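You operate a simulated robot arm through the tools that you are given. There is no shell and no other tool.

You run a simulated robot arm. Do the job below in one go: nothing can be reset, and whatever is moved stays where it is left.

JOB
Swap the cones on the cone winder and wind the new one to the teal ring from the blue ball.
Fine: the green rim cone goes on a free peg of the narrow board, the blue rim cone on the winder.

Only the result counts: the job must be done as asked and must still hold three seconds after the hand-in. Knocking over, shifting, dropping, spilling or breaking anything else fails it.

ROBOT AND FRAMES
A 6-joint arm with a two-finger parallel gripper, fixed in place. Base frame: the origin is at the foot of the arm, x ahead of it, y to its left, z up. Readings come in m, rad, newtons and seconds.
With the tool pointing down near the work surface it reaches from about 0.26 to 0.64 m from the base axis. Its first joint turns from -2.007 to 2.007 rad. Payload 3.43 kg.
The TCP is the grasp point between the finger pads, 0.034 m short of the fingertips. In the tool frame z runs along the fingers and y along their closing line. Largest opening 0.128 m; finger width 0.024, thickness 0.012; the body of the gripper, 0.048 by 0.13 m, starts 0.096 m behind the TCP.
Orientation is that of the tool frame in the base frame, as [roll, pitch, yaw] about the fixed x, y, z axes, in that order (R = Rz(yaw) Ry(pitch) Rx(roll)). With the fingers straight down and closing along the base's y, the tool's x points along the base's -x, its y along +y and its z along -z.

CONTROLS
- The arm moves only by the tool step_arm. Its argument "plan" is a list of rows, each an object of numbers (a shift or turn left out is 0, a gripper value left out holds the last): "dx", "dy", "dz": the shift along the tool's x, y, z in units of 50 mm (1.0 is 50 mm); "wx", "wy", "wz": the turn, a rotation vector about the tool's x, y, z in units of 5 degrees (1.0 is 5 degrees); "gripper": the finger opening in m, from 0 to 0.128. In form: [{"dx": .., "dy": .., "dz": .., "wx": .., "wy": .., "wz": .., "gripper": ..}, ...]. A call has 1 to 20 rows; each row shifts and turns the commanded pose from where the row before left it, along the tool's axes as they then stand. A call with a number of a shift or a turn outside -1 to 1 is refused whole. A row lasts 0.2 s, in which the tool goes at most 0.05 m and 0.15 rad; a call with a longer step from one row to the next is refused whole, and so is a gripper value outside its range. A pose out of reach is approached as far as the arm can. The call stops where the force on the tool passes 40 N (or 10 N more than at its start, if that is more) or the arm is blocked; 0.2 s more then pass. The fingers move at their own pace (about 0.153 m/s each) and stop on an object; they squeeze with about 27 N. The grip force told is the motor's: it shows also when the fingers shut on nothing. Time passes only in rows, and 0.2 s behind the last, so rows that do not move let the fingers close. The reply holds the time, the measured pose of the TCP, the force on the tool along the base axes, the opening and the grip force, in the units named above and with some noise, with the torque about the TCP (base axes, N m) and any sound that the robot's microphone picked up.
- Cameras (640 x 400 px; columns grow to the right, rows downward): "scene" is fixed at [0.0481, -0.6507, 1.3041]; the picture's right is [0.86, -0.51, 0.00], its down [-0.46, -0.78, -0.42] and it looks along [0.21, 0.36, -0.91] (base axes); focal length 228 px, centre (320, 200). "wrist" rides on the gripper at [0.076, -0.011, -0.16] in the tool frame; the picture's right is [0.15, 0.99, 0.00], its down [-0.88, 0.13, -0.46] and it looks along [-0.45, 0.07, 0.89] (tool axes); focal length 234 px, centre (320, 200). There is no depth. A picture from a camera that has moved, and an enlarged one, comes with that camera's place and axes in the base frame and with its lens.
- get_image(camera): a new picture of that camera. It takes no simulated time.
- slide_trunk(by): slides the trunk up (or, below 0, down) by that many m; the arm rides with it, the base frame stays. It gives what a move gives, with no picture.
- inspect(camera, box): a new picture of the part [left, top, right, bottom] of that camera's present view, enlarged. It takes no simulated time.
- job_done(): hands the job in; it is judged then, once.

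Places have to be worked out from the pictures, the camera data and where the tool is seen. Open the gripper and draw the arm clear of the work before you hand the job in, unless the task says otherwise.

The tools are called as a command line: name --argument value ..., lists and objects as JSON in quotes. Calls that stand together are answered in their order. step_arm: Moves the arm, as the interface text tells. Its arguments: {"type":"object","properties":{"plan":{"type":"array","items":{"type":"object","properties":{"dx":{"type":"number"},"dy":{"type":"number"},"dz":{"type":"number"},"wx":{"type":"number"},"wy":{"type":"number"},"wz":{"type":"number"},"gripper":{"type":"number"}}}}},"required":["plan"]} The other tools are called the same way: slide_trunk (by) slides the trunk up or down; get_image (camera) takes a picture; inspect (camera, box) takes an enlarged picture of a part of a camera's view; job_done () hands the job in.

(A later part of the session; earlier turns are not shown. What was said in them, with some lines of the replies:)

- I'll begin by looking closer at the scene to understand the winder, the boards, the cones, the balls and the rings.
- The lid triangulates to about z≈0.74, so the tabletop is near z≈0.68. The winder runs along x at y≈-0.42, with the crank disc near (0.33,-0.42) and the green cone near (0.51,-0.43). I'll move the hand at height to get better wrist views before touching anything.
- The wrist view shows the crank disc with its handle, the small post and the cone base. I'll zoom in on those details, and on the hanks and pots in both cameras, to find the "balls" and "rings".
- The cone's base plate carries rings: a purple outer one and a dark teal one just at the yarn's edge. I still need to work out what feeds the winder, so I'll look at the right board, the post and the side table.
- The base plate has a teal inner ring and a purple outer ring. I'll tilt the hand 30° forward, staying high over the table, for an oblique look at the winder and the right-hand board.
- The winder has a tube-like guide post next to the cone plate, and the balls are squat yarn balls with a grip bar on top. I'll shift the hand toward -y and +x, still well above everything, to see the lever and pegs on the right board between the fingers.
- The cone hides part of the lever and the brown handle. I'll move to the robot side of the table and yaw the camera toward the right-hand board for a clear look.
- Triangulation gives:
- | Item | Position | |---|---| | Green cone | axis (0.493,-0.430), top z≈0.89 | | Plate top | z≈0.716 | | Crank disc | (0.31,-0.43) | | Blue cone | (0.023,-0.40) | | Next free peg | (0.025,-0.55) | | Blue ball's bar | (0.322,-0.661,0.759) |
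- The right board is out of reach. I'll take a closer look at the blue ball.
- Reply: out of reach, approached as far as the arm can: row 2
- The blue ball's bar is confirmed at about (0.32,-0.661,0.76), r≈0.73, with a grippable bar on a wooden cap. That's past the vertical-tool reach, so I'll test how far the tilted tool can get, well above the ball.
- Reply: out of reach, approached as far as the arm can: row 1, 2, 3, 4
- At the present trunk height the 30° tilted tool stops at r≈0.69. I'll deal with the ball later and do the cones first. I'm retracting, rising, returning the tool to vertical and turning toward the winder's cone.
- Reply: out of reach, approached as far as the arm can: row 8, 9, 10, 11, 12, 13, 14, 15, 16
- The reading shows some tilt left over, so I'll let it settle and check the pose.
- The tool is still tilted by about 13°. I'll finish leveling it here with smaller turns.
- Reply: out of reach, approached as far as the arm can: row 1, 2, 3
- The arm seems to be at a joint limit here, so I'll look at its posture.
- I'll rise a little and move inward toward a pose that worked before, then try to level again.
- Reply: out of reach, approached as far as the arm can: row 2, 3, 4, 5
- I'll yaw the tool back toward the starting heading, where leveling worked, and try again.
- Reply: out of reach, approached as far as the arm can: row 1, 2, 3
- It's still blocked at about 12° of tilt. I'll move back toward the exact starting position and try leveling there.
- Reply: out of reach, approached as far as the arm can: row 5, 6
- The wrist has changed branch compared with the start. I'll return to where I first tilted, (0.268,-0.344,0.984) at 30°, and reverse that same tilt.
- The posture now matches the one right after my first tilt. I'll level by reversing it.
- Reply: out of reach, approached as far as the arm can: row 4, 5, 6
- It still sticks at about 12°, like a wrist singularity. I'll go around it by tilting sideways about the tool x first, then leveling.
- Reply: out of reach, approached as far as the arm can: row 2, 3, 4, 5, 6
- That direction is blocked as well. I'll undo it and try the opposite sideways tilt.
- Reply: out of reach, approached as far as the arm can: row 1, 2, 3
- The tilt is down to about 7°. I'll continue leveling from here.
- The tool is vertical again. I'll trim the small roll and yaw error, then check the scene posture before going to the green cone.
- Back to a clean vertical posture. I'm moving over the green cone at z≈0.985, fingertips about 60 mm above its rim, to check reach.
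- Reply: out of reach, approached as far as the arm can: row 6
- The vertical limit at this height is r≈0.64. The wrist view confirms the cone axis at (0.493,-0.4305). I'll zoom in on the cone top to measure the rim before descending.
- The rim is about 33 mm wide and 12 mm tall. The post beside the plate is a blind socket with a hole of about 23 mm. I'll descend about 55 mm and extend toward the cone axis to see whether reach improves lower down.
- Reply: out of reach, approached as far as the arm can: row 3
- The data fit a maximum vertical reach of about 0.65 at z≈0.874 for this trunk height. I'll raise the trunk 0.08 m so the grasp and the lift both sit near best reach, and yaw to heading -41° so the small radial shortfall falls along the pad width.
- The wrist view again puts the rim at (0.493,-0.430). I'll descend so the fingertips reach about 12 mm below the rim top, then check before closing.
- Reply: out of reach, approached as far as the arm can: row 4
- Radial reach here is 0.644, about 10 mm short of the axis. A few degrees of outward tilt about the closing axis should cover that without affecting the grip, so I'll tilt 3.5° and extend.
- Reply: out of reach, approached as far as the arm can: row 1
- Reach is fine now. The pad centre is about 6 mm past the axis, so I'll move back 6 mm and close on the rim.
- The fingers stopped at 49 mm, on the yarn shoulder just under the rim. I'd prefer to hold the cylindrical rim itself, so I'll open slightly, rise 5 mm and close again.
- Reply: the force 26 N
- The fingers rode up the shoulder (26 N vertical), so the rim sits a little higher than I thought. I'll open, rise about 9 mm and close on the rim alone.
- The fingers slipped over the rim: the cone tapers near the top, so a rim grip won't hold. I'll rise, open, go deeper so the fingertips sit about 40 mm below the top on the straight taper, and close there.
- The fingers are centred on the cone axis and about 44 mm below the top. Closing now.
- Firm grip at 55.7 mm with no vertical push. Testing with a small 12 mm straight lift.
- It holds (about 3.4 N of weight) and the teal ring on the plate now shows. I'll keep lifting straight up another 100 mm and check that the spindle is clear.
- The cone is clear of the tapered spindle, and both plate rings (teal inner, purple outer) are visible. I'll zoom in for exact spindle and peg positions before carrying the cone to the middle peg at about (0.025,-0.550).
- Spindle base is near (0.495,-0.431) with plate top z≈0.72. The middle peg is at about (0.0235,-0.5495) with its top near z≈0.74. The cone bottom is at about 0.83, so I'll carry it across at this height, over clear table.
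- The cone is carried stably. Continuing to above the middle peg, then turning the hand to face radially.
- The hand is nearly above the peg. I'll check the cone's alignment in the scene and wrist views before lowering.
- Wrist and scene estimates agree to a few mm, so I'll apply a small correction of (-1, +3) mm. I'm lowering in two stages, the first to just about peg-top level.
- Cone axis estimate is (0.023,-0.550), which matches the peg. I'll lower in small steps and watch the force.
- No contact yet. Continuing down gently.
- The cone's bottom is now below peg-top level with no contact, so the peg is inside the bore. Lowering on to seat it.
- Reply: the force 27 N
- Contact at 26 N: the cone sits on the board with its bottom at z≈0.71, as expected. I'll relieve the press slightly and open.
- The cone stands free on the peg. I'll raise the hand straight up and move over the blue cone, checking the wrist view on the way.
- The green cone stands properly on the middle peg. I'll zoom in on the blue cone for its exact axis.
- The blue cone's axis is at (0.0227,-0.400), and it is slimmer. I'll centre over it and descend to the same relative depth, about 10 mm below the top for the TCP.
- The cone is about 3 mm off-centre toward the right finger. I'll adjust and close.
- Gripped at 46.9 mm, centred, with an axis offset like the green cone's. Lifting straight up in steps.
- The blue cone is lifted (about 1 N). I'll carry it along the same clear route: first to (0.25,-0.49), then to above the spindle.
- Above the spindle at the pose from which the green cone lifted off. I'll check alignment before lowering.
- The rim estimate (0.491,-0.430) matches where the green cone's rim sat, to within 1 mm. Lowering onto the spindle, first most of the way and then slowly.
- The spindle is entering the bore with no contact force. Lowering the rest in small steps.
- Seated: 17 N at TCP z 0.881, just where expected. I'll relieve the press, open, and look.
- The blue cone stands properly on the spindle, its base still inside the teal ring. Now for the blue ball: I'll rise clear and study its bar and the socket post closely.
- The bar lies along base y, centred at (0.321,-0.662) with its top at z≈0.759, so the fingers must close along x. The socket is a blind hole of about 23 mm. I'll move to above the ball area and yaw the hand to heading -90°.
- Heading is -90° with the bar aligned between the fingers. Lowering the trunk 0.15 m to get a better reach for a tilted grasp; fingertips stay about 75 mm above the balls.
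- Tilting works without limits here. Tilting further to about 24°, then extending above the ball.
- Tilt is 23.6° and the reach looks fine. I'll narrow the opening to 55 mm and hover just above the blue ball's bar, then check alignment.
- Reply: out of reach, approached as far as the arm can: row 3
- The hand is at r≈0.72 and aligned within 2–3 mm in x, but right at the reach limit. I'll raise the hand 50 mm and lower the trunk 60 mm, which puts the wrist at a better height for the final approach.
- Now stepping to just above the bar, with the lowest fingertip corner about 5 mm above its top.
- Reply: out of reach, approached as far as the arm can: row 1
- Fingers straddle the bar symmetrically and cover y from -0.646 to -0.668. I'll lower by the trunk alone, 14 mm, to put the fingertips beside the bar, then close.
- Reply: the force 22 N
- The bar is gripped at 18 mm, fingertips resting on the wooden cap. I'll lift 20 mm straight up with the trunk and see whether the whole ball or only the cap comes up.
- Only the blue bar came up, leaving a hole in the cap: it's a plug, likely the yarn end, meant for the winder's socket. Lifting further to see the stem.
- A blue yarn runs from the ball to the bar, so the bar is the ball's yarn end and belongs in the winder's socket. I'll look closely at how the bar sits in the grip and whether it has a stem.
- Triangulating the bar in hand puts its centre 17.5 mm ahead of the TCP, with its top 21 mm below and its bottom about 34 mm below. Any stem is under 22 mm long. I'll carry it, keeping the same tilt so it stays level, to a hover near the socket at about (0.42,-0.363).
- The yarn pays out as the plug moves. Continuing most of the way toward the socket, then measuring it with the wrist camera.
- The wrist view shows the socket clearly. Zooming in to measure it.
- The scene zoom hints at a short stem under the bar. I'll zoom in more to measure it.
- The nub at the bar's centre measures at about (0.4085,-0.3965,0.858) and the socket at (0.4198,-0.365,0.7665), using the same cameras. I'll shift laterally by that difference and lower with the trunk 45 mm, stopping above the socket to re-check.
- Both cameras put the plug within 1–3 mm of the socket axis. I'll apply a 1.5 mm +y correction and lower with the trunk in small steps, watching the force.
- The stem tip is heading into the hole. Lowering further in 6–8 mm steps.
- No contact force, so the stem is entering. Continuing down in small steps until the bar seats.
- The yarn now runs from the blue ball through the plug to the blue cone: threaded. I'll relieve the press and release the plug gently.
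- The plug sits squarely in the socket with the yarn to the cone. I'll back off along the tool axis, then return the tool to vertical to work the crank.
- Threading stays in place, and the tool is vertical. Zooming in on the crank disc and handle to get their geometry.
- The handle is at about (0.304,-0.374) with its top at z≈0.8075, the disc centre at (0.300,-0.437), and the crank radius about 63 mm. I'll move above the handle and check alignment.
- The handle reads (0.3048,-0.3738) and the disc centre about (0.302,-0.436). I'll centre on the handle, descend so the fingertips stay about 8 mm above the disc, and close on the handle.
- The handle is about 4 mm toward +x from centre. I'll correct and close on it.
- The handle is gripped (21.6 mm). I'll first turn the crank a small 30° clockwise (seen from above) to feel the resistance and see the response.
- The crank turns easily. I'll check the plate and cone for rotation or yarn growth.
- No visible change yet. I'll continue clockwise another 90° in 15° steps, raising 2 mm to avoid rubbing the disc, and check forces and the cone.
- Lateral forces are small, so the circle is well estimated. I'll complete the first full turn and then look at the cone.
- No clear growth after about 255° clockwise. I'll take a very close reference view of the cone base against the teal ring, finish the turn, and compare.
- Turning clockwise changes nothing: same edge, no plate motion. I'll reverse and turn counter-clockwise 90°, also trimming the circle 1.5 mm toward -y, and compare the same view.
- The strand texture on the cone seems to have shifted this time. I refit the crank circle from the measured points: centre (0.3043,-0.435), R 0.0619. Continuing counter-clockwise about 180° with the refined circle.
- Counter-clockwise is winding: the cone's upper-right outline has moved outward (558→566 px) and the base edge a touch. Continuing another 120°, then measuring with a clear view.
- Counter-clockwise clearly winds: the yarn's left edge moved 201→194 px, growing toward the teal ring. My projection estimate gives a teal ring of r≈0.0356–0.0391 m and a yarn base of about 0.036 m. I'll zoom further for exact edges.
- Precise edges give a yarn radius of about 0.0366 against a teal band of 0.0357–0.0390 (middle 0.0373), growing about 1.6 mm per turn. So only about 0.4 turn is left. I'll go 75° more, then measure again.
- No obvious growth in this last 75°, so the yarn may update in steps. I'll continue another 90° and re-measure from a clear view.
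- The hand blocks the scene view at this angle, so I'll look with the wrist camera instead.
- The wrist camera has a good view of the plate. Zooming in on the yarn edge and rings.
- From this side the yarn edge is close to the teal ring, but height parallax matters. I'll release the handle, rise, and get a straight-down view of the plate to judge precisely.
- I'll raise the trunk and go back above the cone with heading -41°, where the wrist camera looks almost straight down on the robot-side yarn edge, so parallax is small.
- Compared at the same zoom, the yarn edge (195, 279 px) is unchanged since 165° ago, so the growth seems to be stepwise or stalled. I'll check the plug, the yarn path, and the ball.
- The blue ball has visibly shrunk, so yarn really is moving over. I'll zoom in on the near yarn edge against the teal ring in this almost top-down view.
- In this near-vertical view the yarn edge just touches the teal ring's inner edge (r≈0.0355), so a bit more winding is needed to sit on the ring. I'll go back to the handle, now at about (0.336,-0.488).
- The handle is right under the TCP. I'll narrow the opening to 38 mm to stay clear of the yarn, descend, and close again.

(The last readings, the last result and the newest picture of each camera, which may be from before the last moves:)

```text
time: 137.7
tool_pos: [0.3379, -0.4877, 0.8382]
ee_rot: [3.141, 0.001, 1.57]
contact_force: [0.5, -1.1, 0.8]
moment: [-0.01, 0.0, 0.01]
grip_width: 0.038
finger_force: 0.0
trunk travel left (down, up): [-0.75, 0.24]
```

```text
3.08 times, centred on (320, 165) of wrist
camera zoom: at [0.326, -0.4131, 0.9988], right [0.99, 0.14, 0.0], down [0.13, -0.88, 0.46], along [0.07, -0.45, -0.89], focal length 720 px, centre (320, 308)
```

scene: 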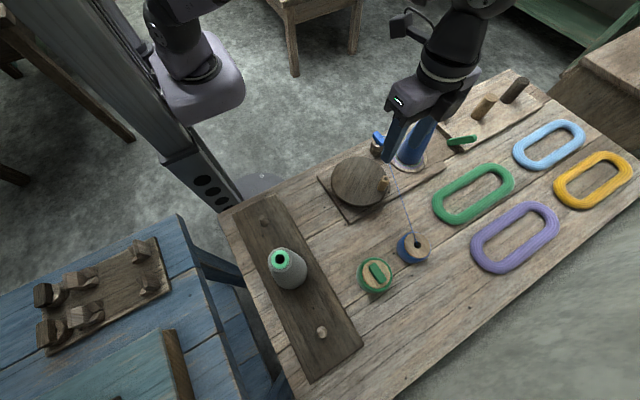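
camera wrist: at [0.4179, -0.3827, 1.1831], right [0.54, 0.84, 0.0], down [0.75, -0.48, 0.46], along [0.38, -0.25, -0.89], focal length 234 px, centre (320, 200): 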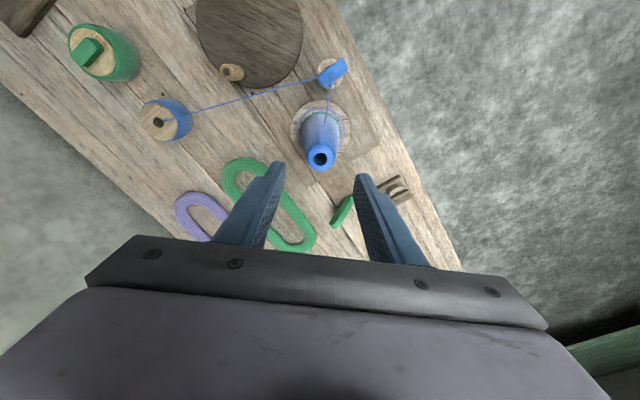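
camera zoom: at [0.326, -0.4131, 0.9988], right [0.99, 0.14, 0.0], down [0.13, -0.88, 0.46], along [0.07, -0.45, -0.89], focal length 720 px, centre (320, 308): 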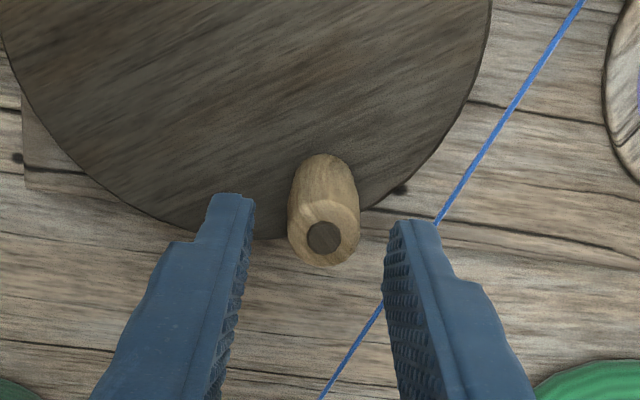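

Well aligned. Descending the last 44 mm and closing on the handle.

step_arm --plan '[{"dz": 0.45}, {"dz": 0.43}, {}, {"gripper": 0.005}, {"gripper": 0.005}, {"gripper": 0.005}]'

inspect --camera "wrist" --box '[420, 50, 560, 200]'

```text
time: 139.1
tool_pos: [0.337, -0.4881, 0.7945]
ee_rot: [-3.141, 0.0, 1.569]
contact_force: [-2.3, 1.8, -1.6]
moment: [-1.01, -0.66, -0.01]
grip_width: 0.0212
finger_force: 44.9
trunk travel left (down, up): [-0.75, 0.24]
```

```text
2.67 times, centred on (490, 125) of wrist
camera zoom: at [0.3252, -0.4128, 0.9548], right [0.99, 0.14, 0.0], down [0.13, -0.88, 0.46], along [0.07, -0.45, -0.89], focal length 624 px, centre (-133, 400)
```

zoom: 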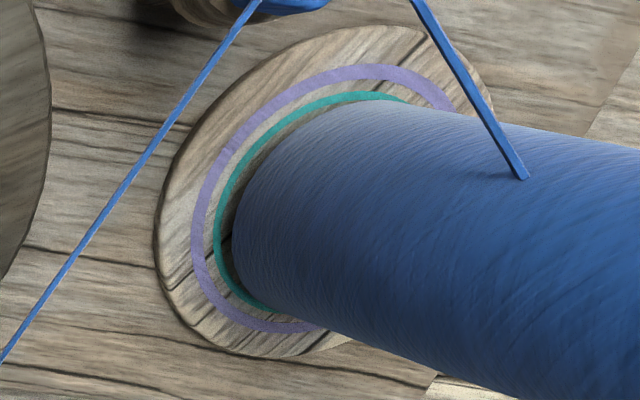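

Re-gripped. Turning counter-clockwise about 135° to a position with a clear camera view, then measuring.

step_arm --plan '[{"dx": 0.2, "dy": 0.254}, {"dx": 0.259, "dy": 0.194}, {"dx": 0.3, "dy": 0.12}, {"dx": 0.321, "dy": 0.038}, {"dx": 0.32, "dy": -0.046}, {"dx": 0.297, "dy": -0.127}, {"dx": 0.254, "dy": -0.2}, {"dx": 0.194, "dy": -0.259}, {"dx": 0.12, "dy": -0.3}, {}]'

inspect --camera "scene" --box '[388, 140, 428, 175]'

inspect --camera "scene" --box '[390, 146, 410, 162]'

inspect --camera "scene" --box '[385, 220, 445, 280]'

```text
time: 141.3
tool_pos: [0.3201, -0.3747, 0.7953]
ee_rot: [-3.141, -0.003, 1.568]
contact_force: [-1.9, -1.8, -11.2]
moment: [-1.16, -0.95, 0.02]
grip_width: 0.0213
finger_force: 44.9
trunk travel left (down, up): [-0.75, 0.24]
```

```text
11.43 times, centred on (408, 158) of scene
camera zoom: at [0.0481, -0.6507, 1.3041], right [0.86, -0.51, 0.0], down [-0.46, -0.78, -0.42], along [0.21, 0.36, -0.91], focal length 2606 px, centre (-686, 686)
```

zoom: 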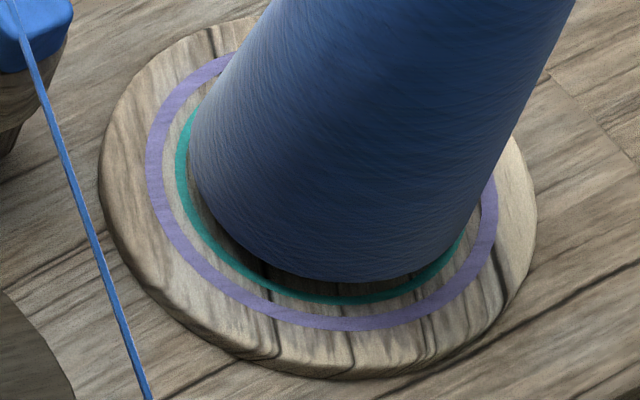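

```text
16.00 times, centred on (400, 154) of scene
camera zoom: at [0.0481, -0.6507, 1.3041], right [0.86, -0.51, 0.0], down [-0.46, -0.78, -0.42], along [0.21, 0.36, -0.91], focal length 3648 px, centre (-960, 936)
```

zoom: 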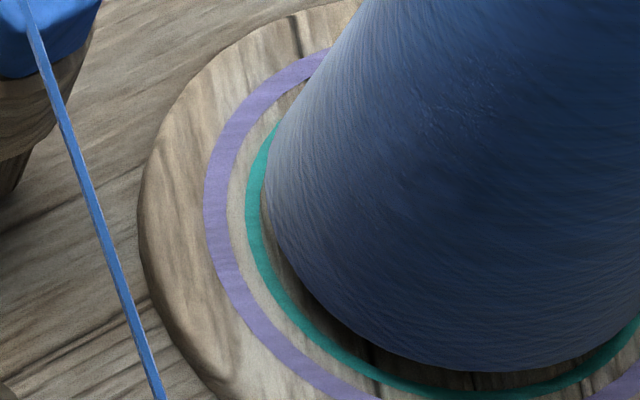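

```text
6.67 times, centred on (415, 250) of scene
camera zoom: at [0.0481, -0.6507, 1.3041], right [0.86, -0.51, 0.0], down [-0.46, -0.78, -0.42], along [0.21, 0.36, -0.91], focal length 1520 px, centre (-313, -133)
```

zoom: 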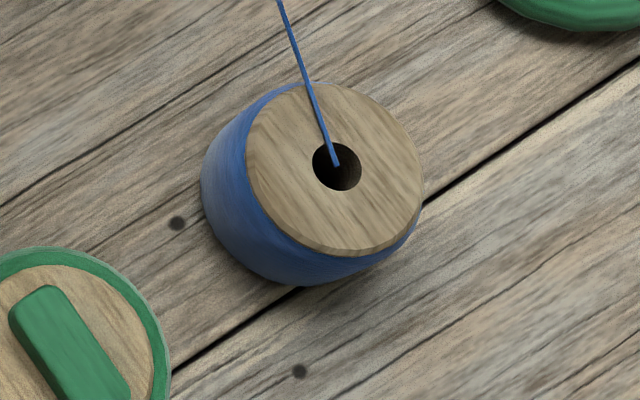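

The yarn grew again: left edge 195→190 px (about 1.35 mm), and the ball shrank a bit. My estimate is now r≈0.037, about the middle of the teal band. I'll release the handle and verify with the near-vertical view.

step_arm --plan '[{"gripper": 0.03}, {"gripper": 0.045}, {"gripper": 0.045}, {"dz": -0.5}, {"dz": -0.8}, {"dz": -0.8}, {}]'

slide_trunk --by 0.14

step_arm --plan '[{"wz": -1}, {"wz": -1}, {"wz": -1}, {"wz": -1}, {"wz": -1}, {"wz": -1}, {"wz": -1}, {"wz": -1}, {"wz": -1}, {"wz": -0.8}, {}]'

```text
time: 142.9
tool_pos: [0.3219, -0.3756, 0.9003]
ee_rot: [-3.141, 0.0, 1.569]
contact_force: [0.1, -0.1, -0.1]
moment: [0.0, -0.04, 0.01]
grip_width: 0.045
finger_force: 0.0
trunk travel left (down, up): [-0.75, 0.24]
```

```text
time: 144.5
tool_pos: [0.3201, -0.3765, 1.0406]
ee_rot: [3.141, 0.0, 1.569]
contact_force: [0.3, 0.2, -0.8]
moment: [0.03, -0.01, -0.03]
grip_width: 0.045
finger_force: 0.1
trunk travel left (down, up): [-0.89, 0.1]
```

```text
time: 146.9
tool_pos: [0.321, -0.3764, 1.0398]
ee_rot: [-3.142, 0.001, 2.425]
contact_force: [-0.5, 0.8, -0.2]
moment: [0.02, 0.02, 0.01]
grip_width: 0.0452
finger_force: 0.0
trunk travel left (down, up): [-0.89, 0.1]
```

step_arm --plan '[{"dx": -0.609, "dy": 0.281, "dz": 0.066}, {"dx": -0.609, "dy": 0.281, "dz": 0.066}, {"dx": -0.609, "dy": 0.281, "dz": 0.066}, {"dx": -0.609, "dy": 0.281, "dz": 0.066}, {"dx": -0.609, "dy": 0.281, "dz": 0.066}, {}]'

inspect --camera "wrist" --box '[298, 95, 358, 145]'

inspect --camera "wrist" --box '[310, 100, 340, 125]'

inspect --camera "scene" --box '[388, 140, 428, 175]'

```text
time: 148.3
tool_pos: [0.4827, -0.4212, 1.026]
ee_rot: [-3.141, -0.001, 2.425]
contact_force: [-0.3, 0.9, 0.3]
moment: [-0.06, 0.01, -0.03]
grip_width: 0.0454
finger_force: 0.0
trunk travel left (down, up): [-0.89, 0.1]
```

```text
8.00 times, centred on (328, 120) of wrist
camera zoom: at [0.4177, -0.3798, 1.1857], right [0.54, 0.84, 0.0], down [0.75, -0.48, 0.46], along [0.38, -0.25, -0.89], focal length 1873 px, centre (256, 840)
```

zoom: 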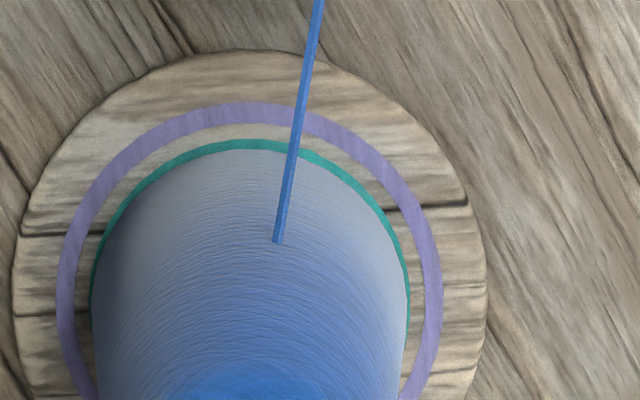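

```text
16.00 times, centred on (325, 112) of wrist
camera zoom: at [0.4177, -0.3798, 1.1857], right [0.54, 0.84, 0.0], down [0.75, -0.48, 0.46], along [0.38, -0.25, -0.89], focal length 3747 px, centre (240, 1600)
```

zoom: 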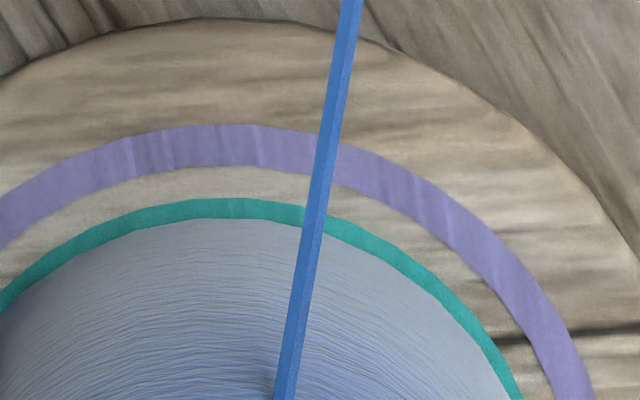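

```text
11.43 times, centred on (408, 158) of scene
camera zoom: at [0.0481, -0.6507, 1.3041], right [0.86, -0.51, 0.0], down [-0.46, -0.78, -0.42], along [0.21, 0.36, -0.91], focal length 2606 px, centre (-686, 686)
```

zoom: 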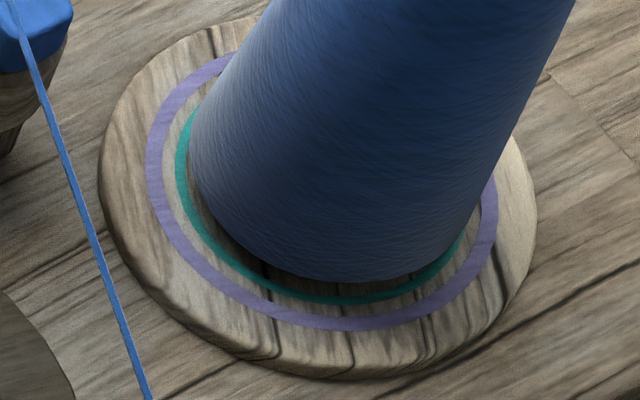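

In the near-vertical view the yarn edge now lies within the teal band: I estimate r≈0.0371–0.0375 against a ring middle of 0.0373, well short of purple. The winding is on target, so I'll open the gripper, draw the arm clear and make a final check.

step_arm --plan '[{"dx": 0.78, "dy": -0.03, "dz": -0.086}, {"dx": 0.78, "dy": -0.03, "dz": -0.086}, {"dx": 0.78, "dy": -0.03, "dz": -0.086}, {"dx": 0.78, "dy": -0.03, "dz": -0.086}, {"dx": 0.78, "dy": -0.03, "dz": -0.086}, {"dx": 0.78, "dy": -0.03, "dz": -0.086}, {"gripper": 0.12}, {"gripper": 0.12}, {}]'

get_image --camera "scene"

inspect --camera "scene" --box '[320, 90, 480, 210]'

inspect --camera "scene" --box '[220, 190, 350, 320]'

inspect --camera "scene" --box '[388, 140, 428, 175]'

```text
time: 150.3
tool_pos: [0.3008, -0.2712, 1.0483]
ee_rot: [-3.141, 0.0, 2.424]
contact_force: [-0.6, 0.0, -0.5]
moment: [-0.01, 0.01, 0.01]
grip_width: 0.1202
finger_force: 0.1
trunk travel left (down, up): [-0.89, 0.1]
```

```text
taken
```

scene: 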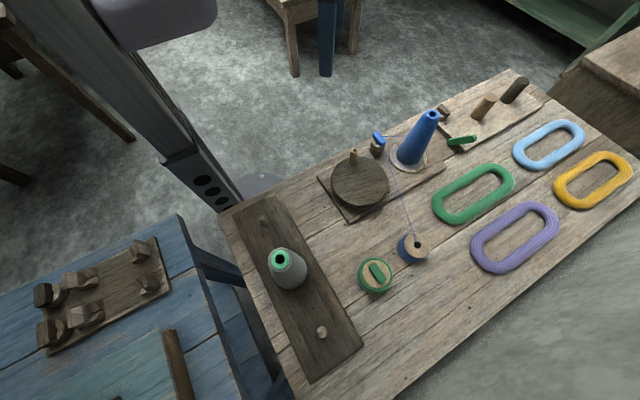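

```text
3.33 times, centred on (400, 150) of scene
camera zoom: at [0.0481, -0.6507, 1.3041], right [0.86, -0.51, 0.0], down [-0.46, -0.78, -0.42], along [0.21, 0.36, -0.91], focal length 760 px, centre (53, 367)
```

zoom: 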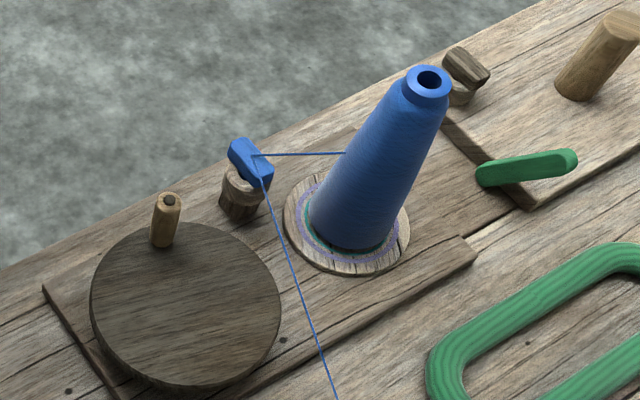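

```text
3.08 times, centred on (285, 255) of scene
camera zoom: at [0.0481, -0.6507, 1.3041], right [0.86, -0.51, 0.0], down [-0.46, -0.78, -0.42], along [0.21, 0.36, -0.91], focal length 702 px, centre (428, 31)
```

zoom: 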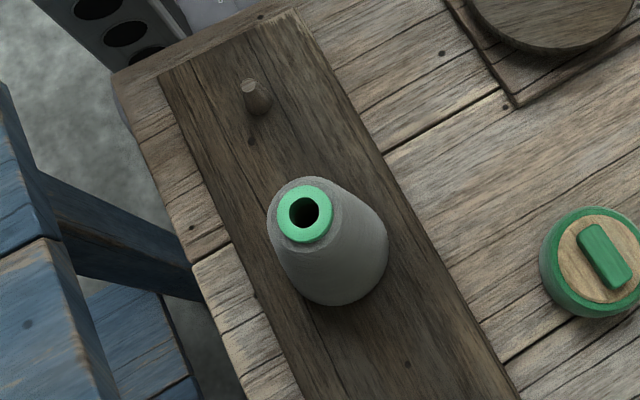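

```text
11.43 times, centred on (408, 158) of scene
camera zoom: at [0.0481, -0.6507, 1.3041], right [0.86, -0.51, 0.0], down [-0.46, -0.78, -0.42], along [0.21, 0.36, -0.91], focal length 2606 px, centre (-686, 686)
```

zoom: 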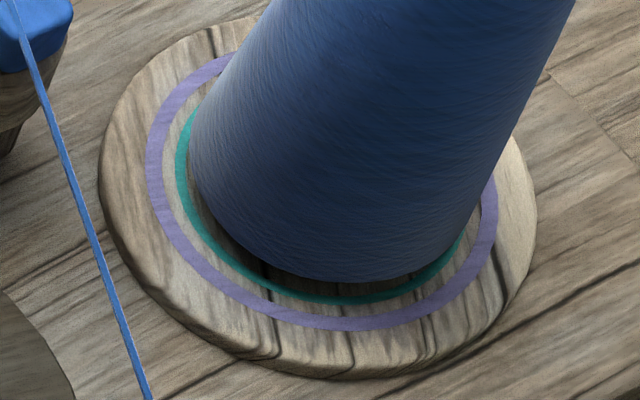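

The final check shows:
- The green-rim cone is on the narrow board's middle peg.
- The blue-rim cone is on the winder, threaded from the blue ball, with its yarn edge at about 0.037 m on the teal ring.
- Apart from the blue ball, nudged a few millimetres when I gripped its bar, nothing else has moved.
- The arm is clear and the gripper open.

Handing in.

job_done

```text
The job is handed in.
```

I've handed in the job. The cones are swapped, and the blue rim cone is wound to the teal ring from the blue ball.

- **Green rim cone:** it stands on the middle peg of the narrow board.
- **Blue rim cone:** it is on the winder, with yarn running from the blue ball to the cone. To thread it, I pulled the yarn-end plug out of the ball and seated it in the winder's socket.
- **Winding:** I measure the yarn's edge at about 37 mm radius. The teal ring's middle is about 37.3 mm, and purple starts near 42.5 mm. Only counter-clockwise turning wound yarn on. The growth I could see came unevenly, so the true edge may be up to about 1 mm further out, near the ring's outer edge.
- **Shifted:** the blue ball moved about 3 mm when I gripped its plug. I saw nothing else move out of place.

The gripper is open and the arm is clear of the table.
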